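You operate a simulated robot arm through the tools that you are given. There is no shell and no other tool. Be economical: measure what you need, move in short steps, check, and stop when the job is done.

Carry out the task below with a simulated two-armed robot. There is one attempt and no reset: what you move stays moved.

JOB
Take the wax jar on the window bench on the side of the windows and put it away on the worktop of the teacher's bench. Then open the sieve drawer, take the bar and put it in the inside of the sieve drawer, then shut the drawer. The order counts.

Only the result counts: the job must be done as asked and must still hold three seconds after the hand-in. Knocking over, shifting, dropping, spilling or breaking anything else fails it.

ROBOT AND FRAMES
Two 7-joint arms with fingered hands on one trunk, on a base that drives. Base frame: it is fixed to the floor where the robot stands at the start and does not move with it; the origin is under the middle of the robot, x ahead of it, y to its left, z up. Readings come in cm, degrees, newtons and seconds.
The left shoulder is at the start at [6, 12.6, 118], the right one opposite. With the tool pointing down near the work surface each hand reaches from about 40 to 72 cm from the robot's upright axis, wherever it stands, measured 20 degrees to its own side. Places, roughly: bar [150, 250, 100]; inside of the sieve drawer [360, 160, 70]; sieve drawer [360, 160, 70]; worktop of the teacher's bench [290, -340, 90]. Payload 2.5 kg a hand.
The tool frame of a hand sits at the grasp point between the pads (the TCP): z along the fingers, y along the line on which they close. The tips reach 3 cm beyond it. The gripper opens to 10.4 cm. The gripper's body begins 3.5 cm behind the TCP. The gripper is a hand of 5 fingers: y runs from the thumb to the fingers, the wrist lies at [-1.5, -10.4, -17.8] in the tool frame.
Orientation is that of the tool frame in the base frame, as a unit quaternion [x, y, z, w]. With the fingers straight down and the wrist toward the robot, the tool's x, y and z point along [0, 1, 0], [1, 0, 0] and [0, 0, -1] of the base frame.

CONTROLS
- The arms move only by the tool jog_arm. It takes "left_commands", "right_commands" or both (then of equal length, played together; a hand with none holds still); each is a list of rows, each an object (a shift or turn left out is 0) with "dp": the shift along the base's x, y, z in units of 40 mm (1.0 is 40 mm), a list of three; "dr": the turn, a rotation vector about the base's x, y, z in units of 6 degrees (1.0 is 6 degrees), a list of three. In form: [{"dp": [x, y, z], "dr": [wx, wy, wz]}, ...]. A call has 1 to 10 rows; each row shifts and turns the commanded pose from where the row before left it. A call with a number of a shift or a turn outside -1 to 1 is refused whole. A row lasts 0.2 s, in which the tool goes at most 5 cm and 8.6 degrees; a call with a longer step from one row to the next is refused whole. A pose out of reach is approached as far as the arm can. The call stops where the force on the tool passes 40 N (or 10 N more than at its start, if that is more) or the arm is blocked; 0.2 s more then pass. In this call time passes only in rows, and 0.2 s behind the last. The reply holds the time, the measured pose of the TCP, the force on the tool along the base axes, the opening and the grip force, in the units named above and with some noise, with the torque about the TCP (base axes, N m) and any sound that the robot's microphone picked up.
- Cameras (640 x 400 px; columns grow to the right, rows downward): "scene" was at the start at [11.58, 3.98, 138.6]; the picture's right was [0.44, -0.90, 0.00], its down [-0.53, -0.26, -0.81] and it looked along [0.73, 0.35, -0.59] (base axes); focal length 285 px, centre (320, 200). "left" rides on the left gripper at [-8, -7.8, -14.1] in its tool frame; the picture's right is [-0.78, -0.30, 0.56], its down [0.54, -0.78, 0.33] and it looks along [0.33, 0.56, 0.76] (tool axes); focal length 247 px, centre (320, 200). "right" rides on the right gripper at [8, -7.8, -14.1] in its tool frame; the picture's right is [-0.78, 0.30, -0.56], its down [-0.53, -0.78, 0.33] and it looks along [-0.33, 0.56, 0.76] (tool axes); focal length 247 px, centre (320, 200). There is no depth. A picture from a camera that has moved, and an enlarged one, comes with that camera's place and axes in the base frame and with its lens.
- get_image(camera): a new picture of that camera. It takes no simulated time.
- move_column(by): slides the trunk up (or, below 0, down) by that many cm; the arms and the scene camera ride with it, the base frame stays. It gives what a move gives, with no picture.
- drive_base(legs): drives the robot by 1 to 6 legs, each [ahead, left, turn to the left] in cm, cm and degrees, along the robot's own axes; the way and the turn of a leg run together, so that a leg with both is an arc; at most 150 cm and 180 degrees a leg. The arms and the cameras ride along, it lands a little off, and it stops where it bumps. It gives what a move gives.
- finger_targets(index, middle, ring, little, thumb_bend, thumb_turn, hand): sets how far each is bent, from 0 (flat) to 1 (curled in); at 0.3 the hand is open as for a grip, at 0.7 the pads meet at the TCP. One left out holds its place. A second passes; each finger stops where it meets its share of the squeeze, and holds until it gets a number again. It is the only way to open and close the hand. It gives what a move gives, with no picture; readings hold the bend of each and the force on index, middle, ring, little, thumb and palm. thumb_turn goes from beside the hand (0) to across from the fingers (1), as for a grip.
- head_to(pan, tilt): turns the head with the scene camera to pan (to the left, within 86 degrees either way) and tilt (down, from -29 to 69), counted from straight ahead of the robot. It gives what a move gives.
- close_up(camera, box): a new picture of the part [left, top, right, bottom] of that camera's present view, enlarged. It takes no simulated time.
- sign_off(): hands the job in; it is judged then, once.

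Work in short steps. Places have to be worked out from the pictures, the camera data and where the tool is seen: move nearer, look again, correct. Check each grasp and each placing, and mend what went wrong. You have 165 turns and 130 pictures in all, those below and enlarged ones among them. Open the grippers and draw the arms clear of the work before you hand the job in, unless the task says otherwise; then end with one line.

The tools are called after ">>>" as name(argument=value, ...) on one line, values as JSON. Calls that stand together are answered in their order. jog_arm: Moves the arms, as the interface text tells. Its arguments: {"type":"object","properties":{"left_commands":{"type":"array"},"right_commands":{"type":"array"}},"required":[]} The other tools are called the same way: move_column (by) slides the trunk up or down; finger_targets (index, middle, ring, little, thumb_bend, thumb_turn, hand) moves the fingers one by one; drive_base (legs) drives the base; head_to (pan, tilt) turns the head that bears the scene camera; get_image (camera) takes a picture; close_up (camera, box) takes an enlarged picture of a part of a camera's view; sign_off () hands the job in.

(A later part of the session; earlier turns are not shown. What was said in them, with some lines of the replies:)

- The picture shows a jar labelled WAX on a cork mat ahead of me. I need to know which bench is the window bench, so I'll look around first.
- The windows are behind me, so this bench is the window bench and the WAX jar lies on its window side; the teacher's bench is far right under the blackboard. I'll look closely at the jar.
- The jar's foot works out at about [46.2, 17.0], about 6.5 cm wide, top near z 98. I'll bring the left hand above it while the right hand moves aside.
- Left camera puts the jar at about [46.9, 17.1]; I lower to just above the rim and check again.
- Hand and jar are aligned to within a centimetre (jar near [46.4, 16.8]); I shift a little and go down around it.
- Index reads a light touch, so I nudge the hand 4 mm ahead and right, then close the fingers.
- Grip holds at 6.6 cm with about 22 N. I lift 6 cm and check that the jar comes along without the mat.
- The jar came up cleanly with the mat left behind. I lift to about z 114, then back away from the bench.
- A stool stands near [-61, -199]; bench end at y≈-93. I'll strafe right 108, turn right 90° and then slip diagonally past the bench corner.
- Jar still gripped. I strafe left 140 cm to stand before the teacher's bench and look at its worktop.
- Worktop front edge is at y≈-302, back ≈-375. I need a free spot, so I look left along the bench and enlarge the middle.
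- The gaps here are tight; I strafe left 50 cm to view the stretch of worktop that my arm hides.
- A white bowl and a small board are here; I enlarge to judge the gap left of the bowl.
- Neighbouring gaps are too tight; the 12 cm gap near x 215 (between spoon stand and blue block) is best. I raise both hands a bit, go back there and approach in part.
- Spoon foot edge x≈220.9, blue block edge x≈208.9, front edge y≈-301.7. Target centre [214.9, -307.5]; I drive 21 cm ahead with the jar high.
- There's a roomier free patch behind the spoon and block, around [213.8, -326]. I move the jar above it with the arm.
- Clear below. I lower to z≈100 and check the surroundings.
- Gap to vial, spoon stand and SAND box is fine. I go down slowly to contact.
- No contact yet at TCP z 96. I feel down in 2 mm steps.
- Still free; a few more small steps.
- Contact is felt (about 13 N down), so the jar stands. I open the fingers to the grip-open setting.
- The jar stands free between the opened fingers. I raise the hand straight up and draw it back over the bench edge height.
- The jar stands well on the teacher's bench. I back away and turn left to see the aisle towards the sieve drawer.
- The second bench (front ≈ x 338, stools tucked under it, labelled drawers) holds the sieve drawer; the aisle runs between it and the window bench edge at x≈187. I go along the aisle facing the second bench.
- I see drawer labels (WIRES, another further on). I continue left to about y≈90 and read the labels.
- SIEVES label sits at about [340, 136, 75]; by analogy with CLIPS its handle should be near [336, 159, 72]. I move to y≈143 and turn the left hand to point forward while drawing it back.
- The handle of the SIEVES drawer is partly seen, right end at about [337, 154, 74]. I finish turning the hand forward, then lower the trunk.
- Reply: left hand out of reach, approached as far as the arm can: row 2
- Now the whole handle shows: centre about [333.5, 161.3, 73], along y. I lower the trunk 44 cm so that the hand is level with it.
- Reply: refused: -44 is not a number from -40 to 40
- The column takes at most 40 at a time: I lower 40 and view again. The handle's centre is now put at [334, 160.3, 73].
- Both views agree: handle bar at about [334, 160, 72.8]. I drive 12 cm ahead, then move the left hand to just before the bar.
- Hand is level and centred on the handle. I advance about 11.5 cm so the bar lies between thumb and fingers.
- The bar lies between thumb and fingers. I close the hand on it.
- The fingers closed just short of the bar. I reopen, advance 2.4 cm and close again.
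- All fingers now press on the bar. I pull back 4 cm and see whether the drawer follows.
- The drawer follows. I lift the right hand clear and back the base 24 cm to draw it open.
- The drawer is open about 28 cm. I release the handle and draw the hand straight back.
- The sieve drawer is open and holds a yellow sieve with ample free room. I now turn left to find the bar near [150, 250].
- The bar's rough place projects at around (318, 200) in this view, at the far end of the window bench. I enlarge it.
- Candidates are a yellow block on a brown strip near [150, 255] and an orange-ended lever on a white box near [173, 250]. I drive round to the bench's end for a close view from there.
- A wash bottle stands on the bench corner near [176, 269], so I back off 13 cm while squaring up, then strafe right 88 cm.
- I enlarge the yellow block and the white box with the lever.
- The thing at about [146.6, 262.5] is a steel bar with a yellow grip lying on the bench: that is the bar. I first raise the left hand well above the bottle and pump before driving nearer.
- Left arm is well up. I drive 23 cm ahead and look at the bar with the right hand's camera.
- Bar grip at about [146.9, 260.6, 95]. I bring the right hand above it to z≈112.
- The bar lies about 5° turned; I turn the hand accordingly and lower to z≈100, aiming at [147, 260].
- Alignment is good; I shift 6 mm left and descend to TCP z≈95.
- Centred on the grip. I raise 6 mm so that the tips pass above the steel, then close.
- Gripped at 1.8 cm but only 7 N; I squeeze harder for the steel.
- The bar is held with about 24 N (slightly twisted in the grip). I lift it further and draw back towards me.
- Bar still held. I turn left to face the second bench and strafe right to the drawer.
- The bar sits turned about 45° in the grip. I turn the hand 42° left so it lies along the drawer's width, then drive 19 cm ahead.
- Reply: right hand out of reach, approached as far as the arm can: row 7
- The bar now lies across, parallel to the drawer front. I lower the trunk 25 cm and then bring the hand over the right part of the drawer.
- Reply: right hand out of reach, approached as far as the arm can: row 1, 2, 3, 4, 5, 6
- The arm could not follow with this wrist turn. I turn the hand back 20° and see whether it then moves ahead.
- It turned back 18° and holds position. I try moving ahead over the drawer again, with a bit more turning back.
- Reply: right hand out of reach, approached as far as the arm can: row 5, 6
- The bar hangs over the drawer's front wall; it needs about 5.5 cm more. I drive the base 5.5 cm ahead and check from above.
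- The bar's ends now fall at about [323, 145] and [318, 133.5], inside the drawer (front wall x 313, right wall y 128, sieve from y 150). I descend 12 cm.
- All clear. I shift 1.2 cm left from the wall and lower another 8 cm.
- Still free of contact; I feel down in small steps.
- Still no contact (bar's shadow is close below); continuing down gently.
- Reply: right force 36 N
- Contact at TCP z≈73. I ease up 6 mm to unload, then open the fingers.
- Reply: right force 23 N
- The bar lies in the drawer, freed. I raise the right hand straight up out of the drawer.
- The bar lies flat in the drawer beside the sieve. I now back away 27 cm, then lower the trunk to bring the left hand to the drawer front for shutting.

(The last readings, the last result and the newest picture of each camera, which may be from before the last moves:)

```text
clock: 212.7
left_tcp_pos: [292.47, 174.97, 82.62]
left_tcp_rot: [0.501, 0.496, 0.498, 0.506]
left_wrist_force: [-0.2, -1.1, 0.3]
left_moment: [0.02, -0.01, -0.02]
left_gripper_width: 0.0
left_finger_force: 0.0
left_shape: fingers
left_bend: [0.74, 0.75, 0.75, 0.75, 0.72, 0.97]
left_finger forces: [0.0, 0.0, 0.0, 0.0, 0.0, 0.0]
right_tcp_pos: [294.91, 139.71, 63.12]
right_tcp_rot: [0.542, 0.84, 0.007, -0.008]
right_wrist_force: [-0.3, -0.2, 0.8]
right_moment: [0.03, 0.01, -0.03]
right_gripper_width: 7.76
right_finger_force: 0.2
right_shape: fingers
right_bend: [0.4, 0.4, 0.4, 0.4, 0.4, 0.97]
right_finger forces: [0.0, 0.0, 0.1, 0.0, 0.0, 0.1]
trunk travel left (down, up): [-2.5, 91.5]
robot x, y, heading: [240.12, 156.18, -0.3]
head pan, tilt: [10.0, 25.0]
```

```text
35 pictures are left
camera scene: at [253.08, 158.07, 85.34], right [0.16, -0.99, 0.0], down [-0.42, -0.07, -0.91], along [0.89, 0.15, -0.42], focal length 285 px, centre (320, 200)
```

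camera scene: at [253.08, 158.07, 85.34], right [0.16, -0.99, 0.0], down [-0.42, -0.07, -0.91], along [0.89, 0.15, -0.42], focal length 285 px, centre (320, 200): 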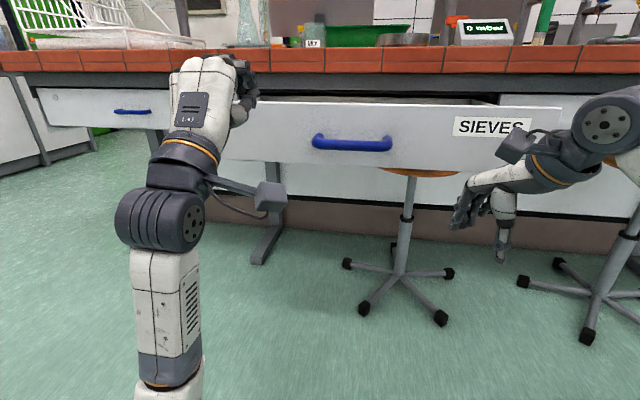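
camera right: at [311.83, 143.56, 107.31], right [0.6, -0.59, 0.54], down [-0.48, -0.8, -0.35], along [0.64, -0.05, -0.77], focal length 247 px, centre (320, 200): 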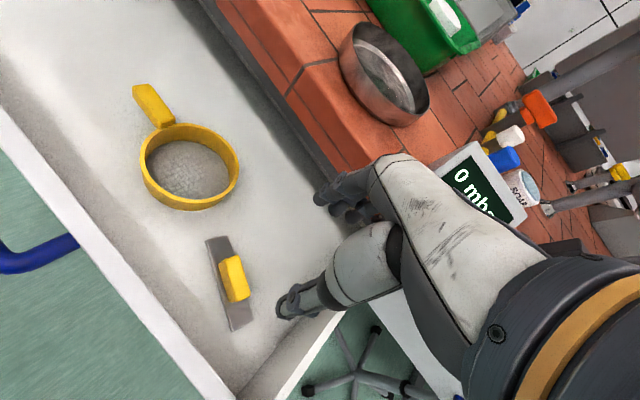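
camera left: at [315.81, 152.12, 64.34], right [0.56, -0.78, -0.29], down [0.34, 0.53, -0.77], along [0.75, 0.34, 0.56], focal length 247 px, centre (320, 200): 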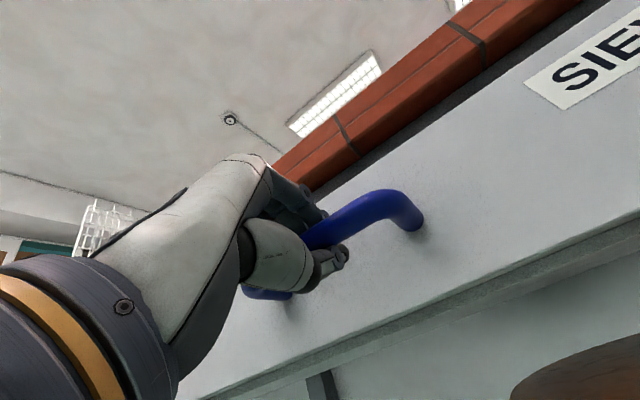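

The left fist is left of the handle, but the right hand hangs in front of the drawer; I raise and draw back the right hand and lower the left to z≈72.

>>> jog_arm(left_commands=[{"dp": [0, 0.05, -0.25]}, {"dp": [0, 0.05, -0.25]}, {"dp": [0, 0.05, -0.25]}, {"dp": [0, 0.05, -0.25]}, {"dp": [0, 0.05, -0.25]}, {"dp": [0, 0.05, -0.25]}, {"dp": [0, 0.05, -0.25]}, {"dp": [0, 0.05, -0.25]}, {"dp": [0, 0, -0.25]}, {"dp": [0, 0, -0.25]}], right_commands=[{"dp": [-0.3, -0.2, 1]}, {"dp": [-0.3, -0.2, 1]}, {"dp": [-0.3, -0.2, 1]}, {"dp": [-0.3, -0.2, 1]}, {"dp": [-0.3, -0.2, 1]}, {"dp": [-0.3, -0.2, 1]}, {"dp": [-0.3, -0.2, 1]}, {"dp": [-0.3, -0.2, 1]}, {"dp": [-0.3, 0, 1]}, {"dp": [-0.3, 0, 1]}])

>>> drive_base(legs=[[13, 0, 0.3]])

>>> get_image(camera="scene")

```text
clock: 214.9
left_tcp_pos: [292.37, 176.62, 72.64]
left_tcp_rot: [0.501, 0.496, 0.498, 0.505]
left_wrist_force: [-0.8, 1.6, -0.1]
left_moment: [0.02, -0.02, 0.02]
left_gripper_width: 0.0
left_finger_force: 0.0
left_shape: fingers
left_bend: [0.74, 0.75, 0.75, 0.75, 0.72, 0.97]
left_finger forces: [0.0, 0.0, 0.0, 0.0, 0.0, 0.0]
right_tcp_pos: [286.62, 135.07, 79.06]
right_tcp_rot: [0.545, 0.839, 0.01, -0.011]
right_wrist_force: [-0.2, 1.3, 0.6]
right_moment: [-0.01, -0.05, -0.01]
right_gripper_width: 7.81
right_finger_force: 0.0
right_shape: fingers
right_bend: [0.4, 0.4, 0.4, 0.4, 0.4, 0.97]
right_finger forces: [0.0, 0.0, 0.0, 0.1, 0.0, 0.0]
right hand out of reach, approached as far as the arm can: row 3, 4, 5, 6, 7, 8, 9, 10
trunk travel left (down, up): [-2.5, 91.5]
robot x, y, heading: [239.63, 156.27, -0.7]
head pan, tilt: [10.0, 25.0]
```

```text
clock: 216.1
left_tcp_pos: [304.93, 176.86, 72.76]
left_tcp_rot: [0.5, 0.497, 0.499, 0.505]
left_wrist_force: [0.2, 0.2, -0.4]
left_moment: [-0.02, 0.01, 0.02]
left_gripper_width: 0.0
left_finger_force: 0.0
left_shape: fingers
left_bend: [0.74, 0.75, 0.75, 0.75, 0.72, 0.97]
left_finger forces: [0.0, 0.0, 0.0, 0.0, 0.1, 0.1]
right_tcp_pos: [299.4, 135.3, 79.2]
right_tcp_rot: [0.541, 0.841, 0.011, -0.01]
right_wrist_force: [-0.6, -0.1, -0.3]
right_moment: [0.0, -0.02, -0.01]
right_gripper_width: 7.78
right_finger_force: 0.1
right_shape: fingers
right_bend: [0.4, 0.4, 0.4, 0.4, 0.4, 0.97]
right_finger forces: [0.0, 0.1, 0.0, 0.1, 0.0, 0.2]
trunk travel left (down, up): [-2.5, 91.5]
robot x, y, heading: [253.07, 156.31, -0.0]
head pan, tilt: [10.0, 25.0]
```

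```text
34 pictures are left
camera scene: at [265.74, 158.06, 85.35], right [0.17, -0.99, 0.0], down [-0.42, -0.07, -0.91], along [0.89, 0.15, -0.42], focal length 285 px, centre (320, 200)
```

scene: 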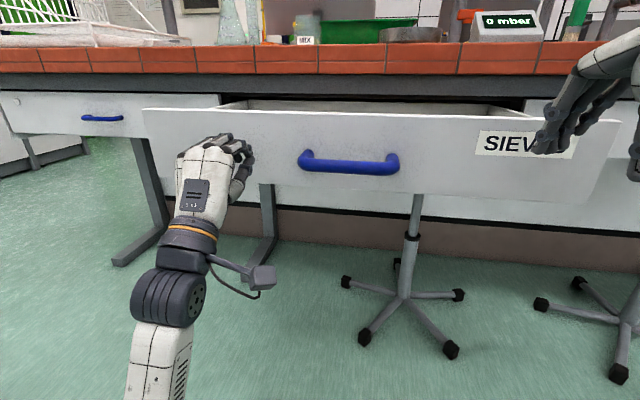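

The fist is 3 cm before the panel. I push with the left arm 13 cm first, which also keeps the right hand behind.

>>> jog_arm(left_commands=[{"dp": [0.3, 0, 0]}, {"dp": [0.3, 0, 0]}, {"dp": [0.3, 0, 0]}, {"dp": [0.35, 0, 0]}, {"dp": [0.35, 0, 0]}, {"dp": [0.35, 0, 0]}, {"dp": [0.35, 0, 0]}, {"dp": [0.35, 0, 0]}, {"dp": [0.35, 0, 0]}])

>>> get_image(camera="scene")

```text
clock: 218.1
left_tcp_pos: [316.99, 176.82, 72.62]
left_tcp_rot: [0.5, 0.497, 0.499, 0.504]
left_wrist_force: [0.7, -0.3, -0.8]
left_moment: [-0.02, 0.01, 0.0]
left_gripper_width: 0.0
left_finger_force: 0.1
left_shape: fingers
left_bend: [0.74, 0.75, 0.75, 0.75, 0.73, 0.97]
left_finger forces: [0.1, 0.0, 0.0, 0.1, 0.0, 0.0]
right_tcp_pos: [299.38, 135.25, 79.22]
right_tcp_rot: [0.542, 0.841, 0.011, -0.011]
right_wrist_force: [0.0, 0.3, -0.3]
right_moment: [0.0, 0.02, -0.01]
right_gripper_width: 7.78
right_finger_force: 0.1
right_shape: fingers
right_bend: [0.4, 0.4, 0.4, 0.4, 0.4, 0.97]
right_finger forces: [0.1, 0.1, 0.0, 0.1, 0.0, 0.1]
trunk travel left (down, up): [-2.5, 91.5]
robot x, y, heading: [252.9, 156.54, -0.2]
head pan, tilt: [10.0, 25.0]
```

```text
33 pictures are left
camera scene: at [265.74, 158.06, 85.35], right [0.17, -0.99, 0.0], down [-0.42, -0.07, -0.91], along [0.89, 0.15, -0.42], focal length 285 px, centre (320, 200)
```

scene: 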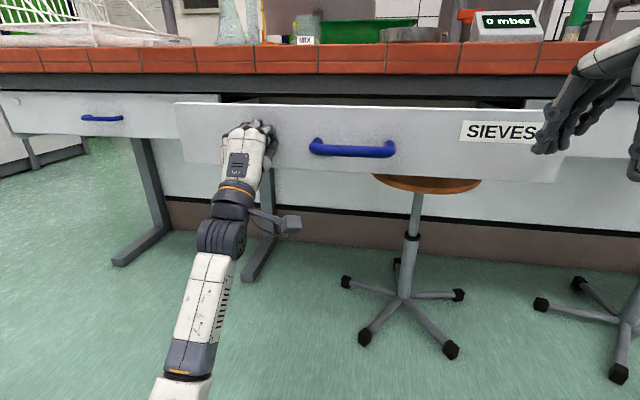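

The drawer slides in smoothly. I drive 14 cm ahead to push further.

>>> drive_base(legs=[[14, 0, 0]])

>>> jog_arm(left_commands=[{"dp": [0.25, 0, 0]}, {"dp": [0.25, 0, 0]}, {"dp": [0.2, 0, 0]}, {"dp": [0.2, 0, 0]}, {"dp": [0.2, 0, 0]}, {"dp": [0.2, 0, 0]}])

>>> get_image(camera="scene")

```text
clock: 219.5
left_tcp_pos: [331.24, 176.91, 72.74]
left_tcp_rot: [0.499, 0.499, 0.5, 0.502]
left_wrist_force: [0.1, 0.2, -0.3]
left_moment: [-0.02, 0.02, -0.03]
left_gripper_width: 0.0
left_finger_force: 0.1
left_shape: fingers
left_bend: [0.74, 0.75, 0.75, 0.75, 0.73, 0.97]
left_finger forces: [0.0, 0.0, 0.0, 0.0, 0.0, 0.0]
right_tcp_pos: [313.72, 135.29, 79.17]
right_tcp_rot: [0.54, 0.841, 0.01, -0.01]
right_wrist_force: [-0.4, 0.3, -0.3]
right_moment: [-0.02, 0.03, 0.0]
right_gripper_width: 7.78
right_finger_force: 0.1
right_shape: fingers
right_bend: [0.4, 0.4, 0.4, 0.4, 0.4, 0.97]
right_finger forces: [0.1, 0.0, 0.1, 0.0, 0.0, 0.0]
trunk travel left (down, up): [-2.5, 91.5]
robot x, y, heading: [267.33, 156.36, -0.3]
head pan, tilt: [10.0, 25.0]
```

```text
clock: 220.9
left_tcp_pos: [336.4, 176.92, 72.6]
left_tcp_rot: [0.5, 0.498, 0.5, 0.503]
left_wrist_force: [-1.7, -0.1, -0.8]
left_moment: [0.04, 0.07, -0.01]
left_gripper_width: 0.0
left_finger_force: 0.1
left_shape: fingers
left_bend: [0.74, 0.75, 0.75, 0.75, 0.73, 0.97]
left_finger forces: [0.1, 0.0, 0.0, 0.0, 0.1, 0.1]
right_tcp_pos: [313.69, 135.37, 79.29]
right_tcp_rot: [0.541, 0.841, 0.01, -0.01]
right_wrist_force: [-0.3, -0.1, 0.3]
right_moment: [-0.03, -0.02, 0.0]
right_gripper_width: 7.76
right_finger_force: 0.0
right_shape: fingers
right_bend: [0.4, 0.4, 0.4, 0.4, 0.4, 0.97]
right_finger forces: [0.0, 0.0, 0.0, 0.0, 0.0, 0.0]
trunk travel left (down, up): [-2.5, 91.5]
robot x, y, heading: [266.94, 156.33, -0.1]
head pan, tilt: [10.0, 25.0]
```

```text
32 pictures are left
camera scene: at [279.97, 158.05, 85.35], right [0.17, -0.99, 0.0], down [-0.42, -0.07, -0.91], along [0.89, 0.16, -0.42], focal length 285 px, centre (320, 200)
```

scene: 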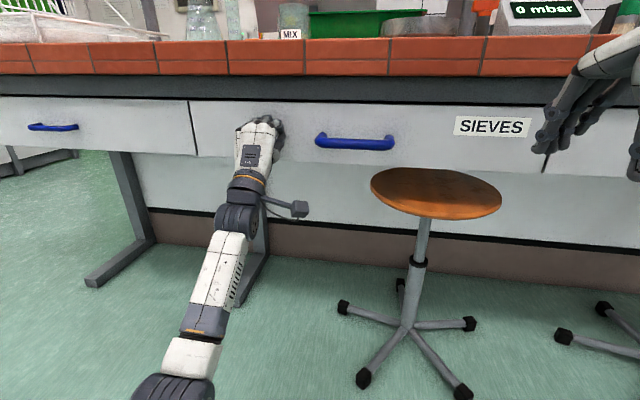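

The drawer looks almost flush; I push on gently until resistance.

>>> jog_arm(left_commands=[{"dp": [0.12, 0, 0]}, {"dp": [0.12, 0, 0]}, {"dp": [0.12, 0, 0]}, {"dp": [0.12, 0, 0]}, {"dp": [0.1, 0, 0]}])

>>> close_up(camera="scene", box=[140, 60, 600, 220])

```text
clock: 221.5
left_tcp_pos: [336.9, 176.99, 72.72]
left_tcp_rot: [0.497, 0.497, 0.501, 0.505]
left_wrist_force: [-16.1, 0.1, -4.3]
left_moment: [0.04, 0.27, -0.17]
left_gripper_width: 0.0
left_finger_force: 10.6
left_shape: fingers
left_bend: [0.74, 0.75, 0.75, 0.75, 0.74, 0.97]
left_finger forces: [0.0, 0.0, 0.0, 0.0, 21.4, 0.0]
right_tcp_pos: [313.59, 135.47, 79.14]
right_tcp_rot: [0.541, 0.841, 0.011, -0.01]
right_wrist_force: [0.1, 0.1, -0.9]
right_moment: [0.0, -0.02, 0.0]
right_gripper_width: 7.8
right_finger_force: 0.1
right_shape: fingers
right_bend: [0.4, 0.4, 0.4, 0.4, 0.4, 0.97]
right_finger forces: [0.0, 0.0, 0.0, 0.0, 0.0, 0.0]
trunk travel left (down, up): [-2.5, 91.5]
robot x, y, heading: [267.27, 156.22, -0.2]
head pan, tilt: [10.0, 25.0]
stopped in row 3 (left hand): the force on the tool passed its limit (the readings are from after the stop); the commanded pose is now the measured one
```

```text
1.39 times, centred on (370, 140) of scene
camera zoom: at [279.86, 158.08, 85.35], right [0.17, -0.98, 0.0], down [-0.42, -0.07, -0.91], along [0.89, 0.16, -0.42], focal length 397 px, centre (250, 284)
```

zoom: 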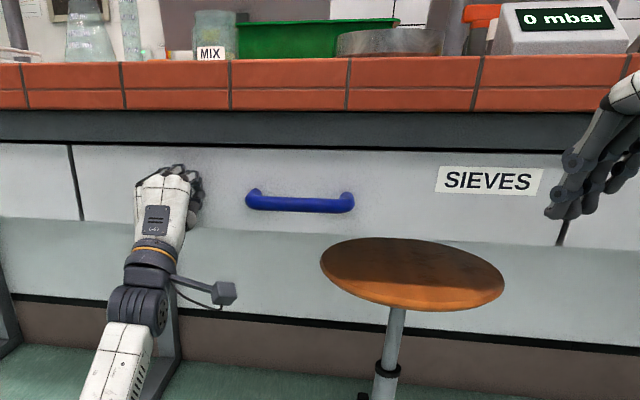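

The drawer met its stop and is flush. I draw the left hand back, open it, and back the robot away, then check.

>>> jog_arm(left_commands=[{"dp": [-0.4, 0, 0]}, {"dp": [-0.6, 0, 0]}, {"dp": [-0.6, 0, 0]}, {"dp": [-0.6, 0, 0]}])

>>> drive_base(legs=[[-26, 0, 0]])

>>> finger_targets(hand="left", index=0.3, middle=0.3, ring=0.3, little=0.3, thumb_bend=0.3)

>>> finger_targets(hand="right", index=0.3, middle=0.3, ring=0.3, little=0.3, thumb_bend=0.3)

>>> get_image(camera="scene")

```text
clock: 222.5
left_tcp_pos: [328.4, 176.98, 72.6]
left_tcp_rot: [0.498, 0.498, 0.501, 0.504]
left_wrist_force: [-0.5, 0.2, -0.9]
left_moment: [-0.01, 0.0, 0.0]
left_gripper_width: 0.01
left_finger_force: 0.1
left_shape: fingers
left_bend: [0.74, 0.75, 0.75, 0.75, 0.73, 0.97]
left_finger forces: [0.0, 0.1, 0.0, 0.1, 0.0, 0.1]
right_tcp_pos: [313.58, 135.42, 79.1]
right_tcp_rot: [0.541, 0.841, 0.01, -0.01]
right_wrist_force: [0.6, -1.0, 0.5]
right_moment: [-0.01, 0.02, -0.03]
right_gripper_width: 7.8
right_finger_force: 0.0
right_shape: fingers
right_bend: [0.4, 0.4, 0.4, 0.4, 0.4, 0.97]
right_finger forces: [0.0, 0.1, 0.1, 0.0, 0.0, 0.0]
trunk travel left (down, up): [-2.5, 91.5]
robot x, y, heading: [267.06, 156.26, -0.3]
head pan, tilt: [10.0, 25.0]
```

```text
clock: 224.4
left_tcp_pos: [302.39, 177.17, 72.56]
left_tcp_rot: [0.496, 0.499, 0.503, 0.502]
left_wrist_force: [0.1, -0.6, 0.0]
left_moment: [-0.01, 0.01, 0.0]
left_gripper_width: 0.0
left_finger_force: 0.1
left_shape: fingers
left_bend: [0.74, 0.75, 0.75, 0.75, 0.73, 0.97]
left_finger forces: [0.0, 0.0, 0.0, 0.1, 0.0, 0.0]
right_tcp_pos: [287.95, 135.65, 79.15]
right_tcp_rot: [0.538, 0.843, 0.011, -0.009]
right_wrist_force: [-0.5, 0.1, 0.1]
right_moment: [-0.02, 0.0, -0.02]
right_gripper_width: 7.79
right_finger_force: 0.2
right_shape: fingers
right_bend: [0.4, 0.4, 0.4, 0.4, 0.4, 0.97]
right_finger forces: [0.1, 0.0, 0.1, 0.1, 0.0, 0.0]
trunk travel left (down, up): [-2.5, 91.5]
robot x, y, heading: [241.29, 156.27, 0.4]
head pan, tilt: [10.0, 25.0]
```

```text
clock: 225.4
left_tcp_pos: [302.38, 177.47, 72.72]
left_tcp_rot: [0.497, 0.498, 0.501, 0.503]
left_wrist_force: [-0.5, -0.2, 0.5]
left_moment: [0.0, -0.01, -0.02]
left_gripper_width: 10.25
left_finger_force: 0.1
left_shape: fingers
left_bend: [0.3, 0.3, 0.3, 0.3, 0.3, 0.97]
left_finger forces: [0.0, 0.0, 0.0, 0.0, 0.0, 0.0]
right_tcp_pos: [287.92, 135.62, 79.3]
right_tcp_rot: [0.538, 0.843, 0.011, -0.01]
right_wrist_force: [-0.2, -0.4, 0.5]
right_moment: [0.0, 0.01, 0.01]
right_gripper_width: 7.8
right_finger_force: 0.1
right_shape: fingers
right_bend: [0.4, 0.4, 0.4, 0.4, 0.4, 0.97]
right_finger forces: [0.0, 0.1, 0.0, 0.0, 0.1, 0.0]
trunk travel left (down, up): [-2.5, 91.5]
robot x, y, heading: [241.56, 156.29, 0.2]
head pan, tilt: [10.0, 25.0]
```

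```text
clock: 226.4
left_tcp_pos: [302.38, 177.29, 72.64]
left_tcp_rot: [0.496, 0.499, 0.503, 0.502]
left_wrist_force: [-0.3, -0.3, 0.9]
left_moment: [-0.04, 0.02, -0.03]
left_gripper_width: 10.28
left_finger_force: 0.0
left_shape: fingers
left_bend: [0.3, 0.3, 0.3, 0.3, 0.3, 0.97]
left_finger forces: [0.0, 0.1, 0.0, 0.0, 0.1, 0.0]
right_tcp_pos: [287.96, 135.75, 78.98]
right_tcp_rot: [0.538, 0.843, 0.011, -0.01]
right_wrist_force: [0.2, -0.2, -0.4]
right_moment: [-0.01, 0.02, 0.01]
right_gripper_width: 10.26
right_finger_force: 0.0
right_shape: fingers
right_bend: [0.3, 0.3, 0.3, 0.3, 0.3, 0.97]
right_finger forces: [0.0, 0.0, 0.1, 0.0, 0.0, 0.0]
trunk travel left (down, up): [-2.5, 91.5]
robot x, y, heading: [241.14, 155.88, 0.4]
head pan, tilt: [10.0, 25.0]
```

```text
30 pictures are left
camera scene: at [254.09, 158.09, 85.35], right [0.18, -0.98, 0.0], down [-0.42, -0.08, -0.91], along [0.89, 0.16, -0.42], focal length 285 px, centre (320, 200)
```

scene: 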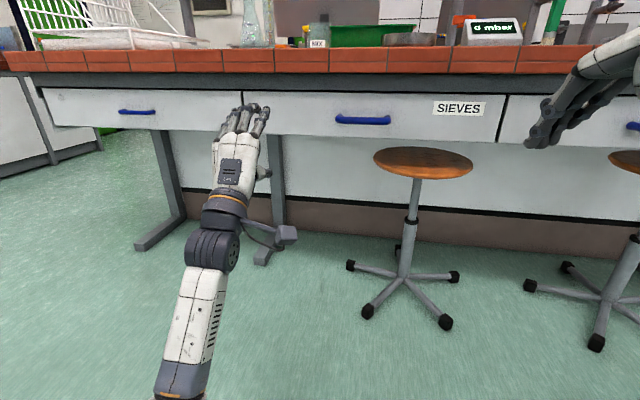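

The drawer is flush and stays shut, both hands are open and clear, and the jar is on the teacher's bench. I hand the job in.

>>> sign_off()

```text
The job is handed in.
```

The wax jar is on the teacher's bench worktop, the bar is in the sieve drawer, and the drawer is shut; I did them in the order asked and then handed the job in. I took the steel bar with the yellow grip on the window bench, about 10 cm from the rough place given, to be "the bar".
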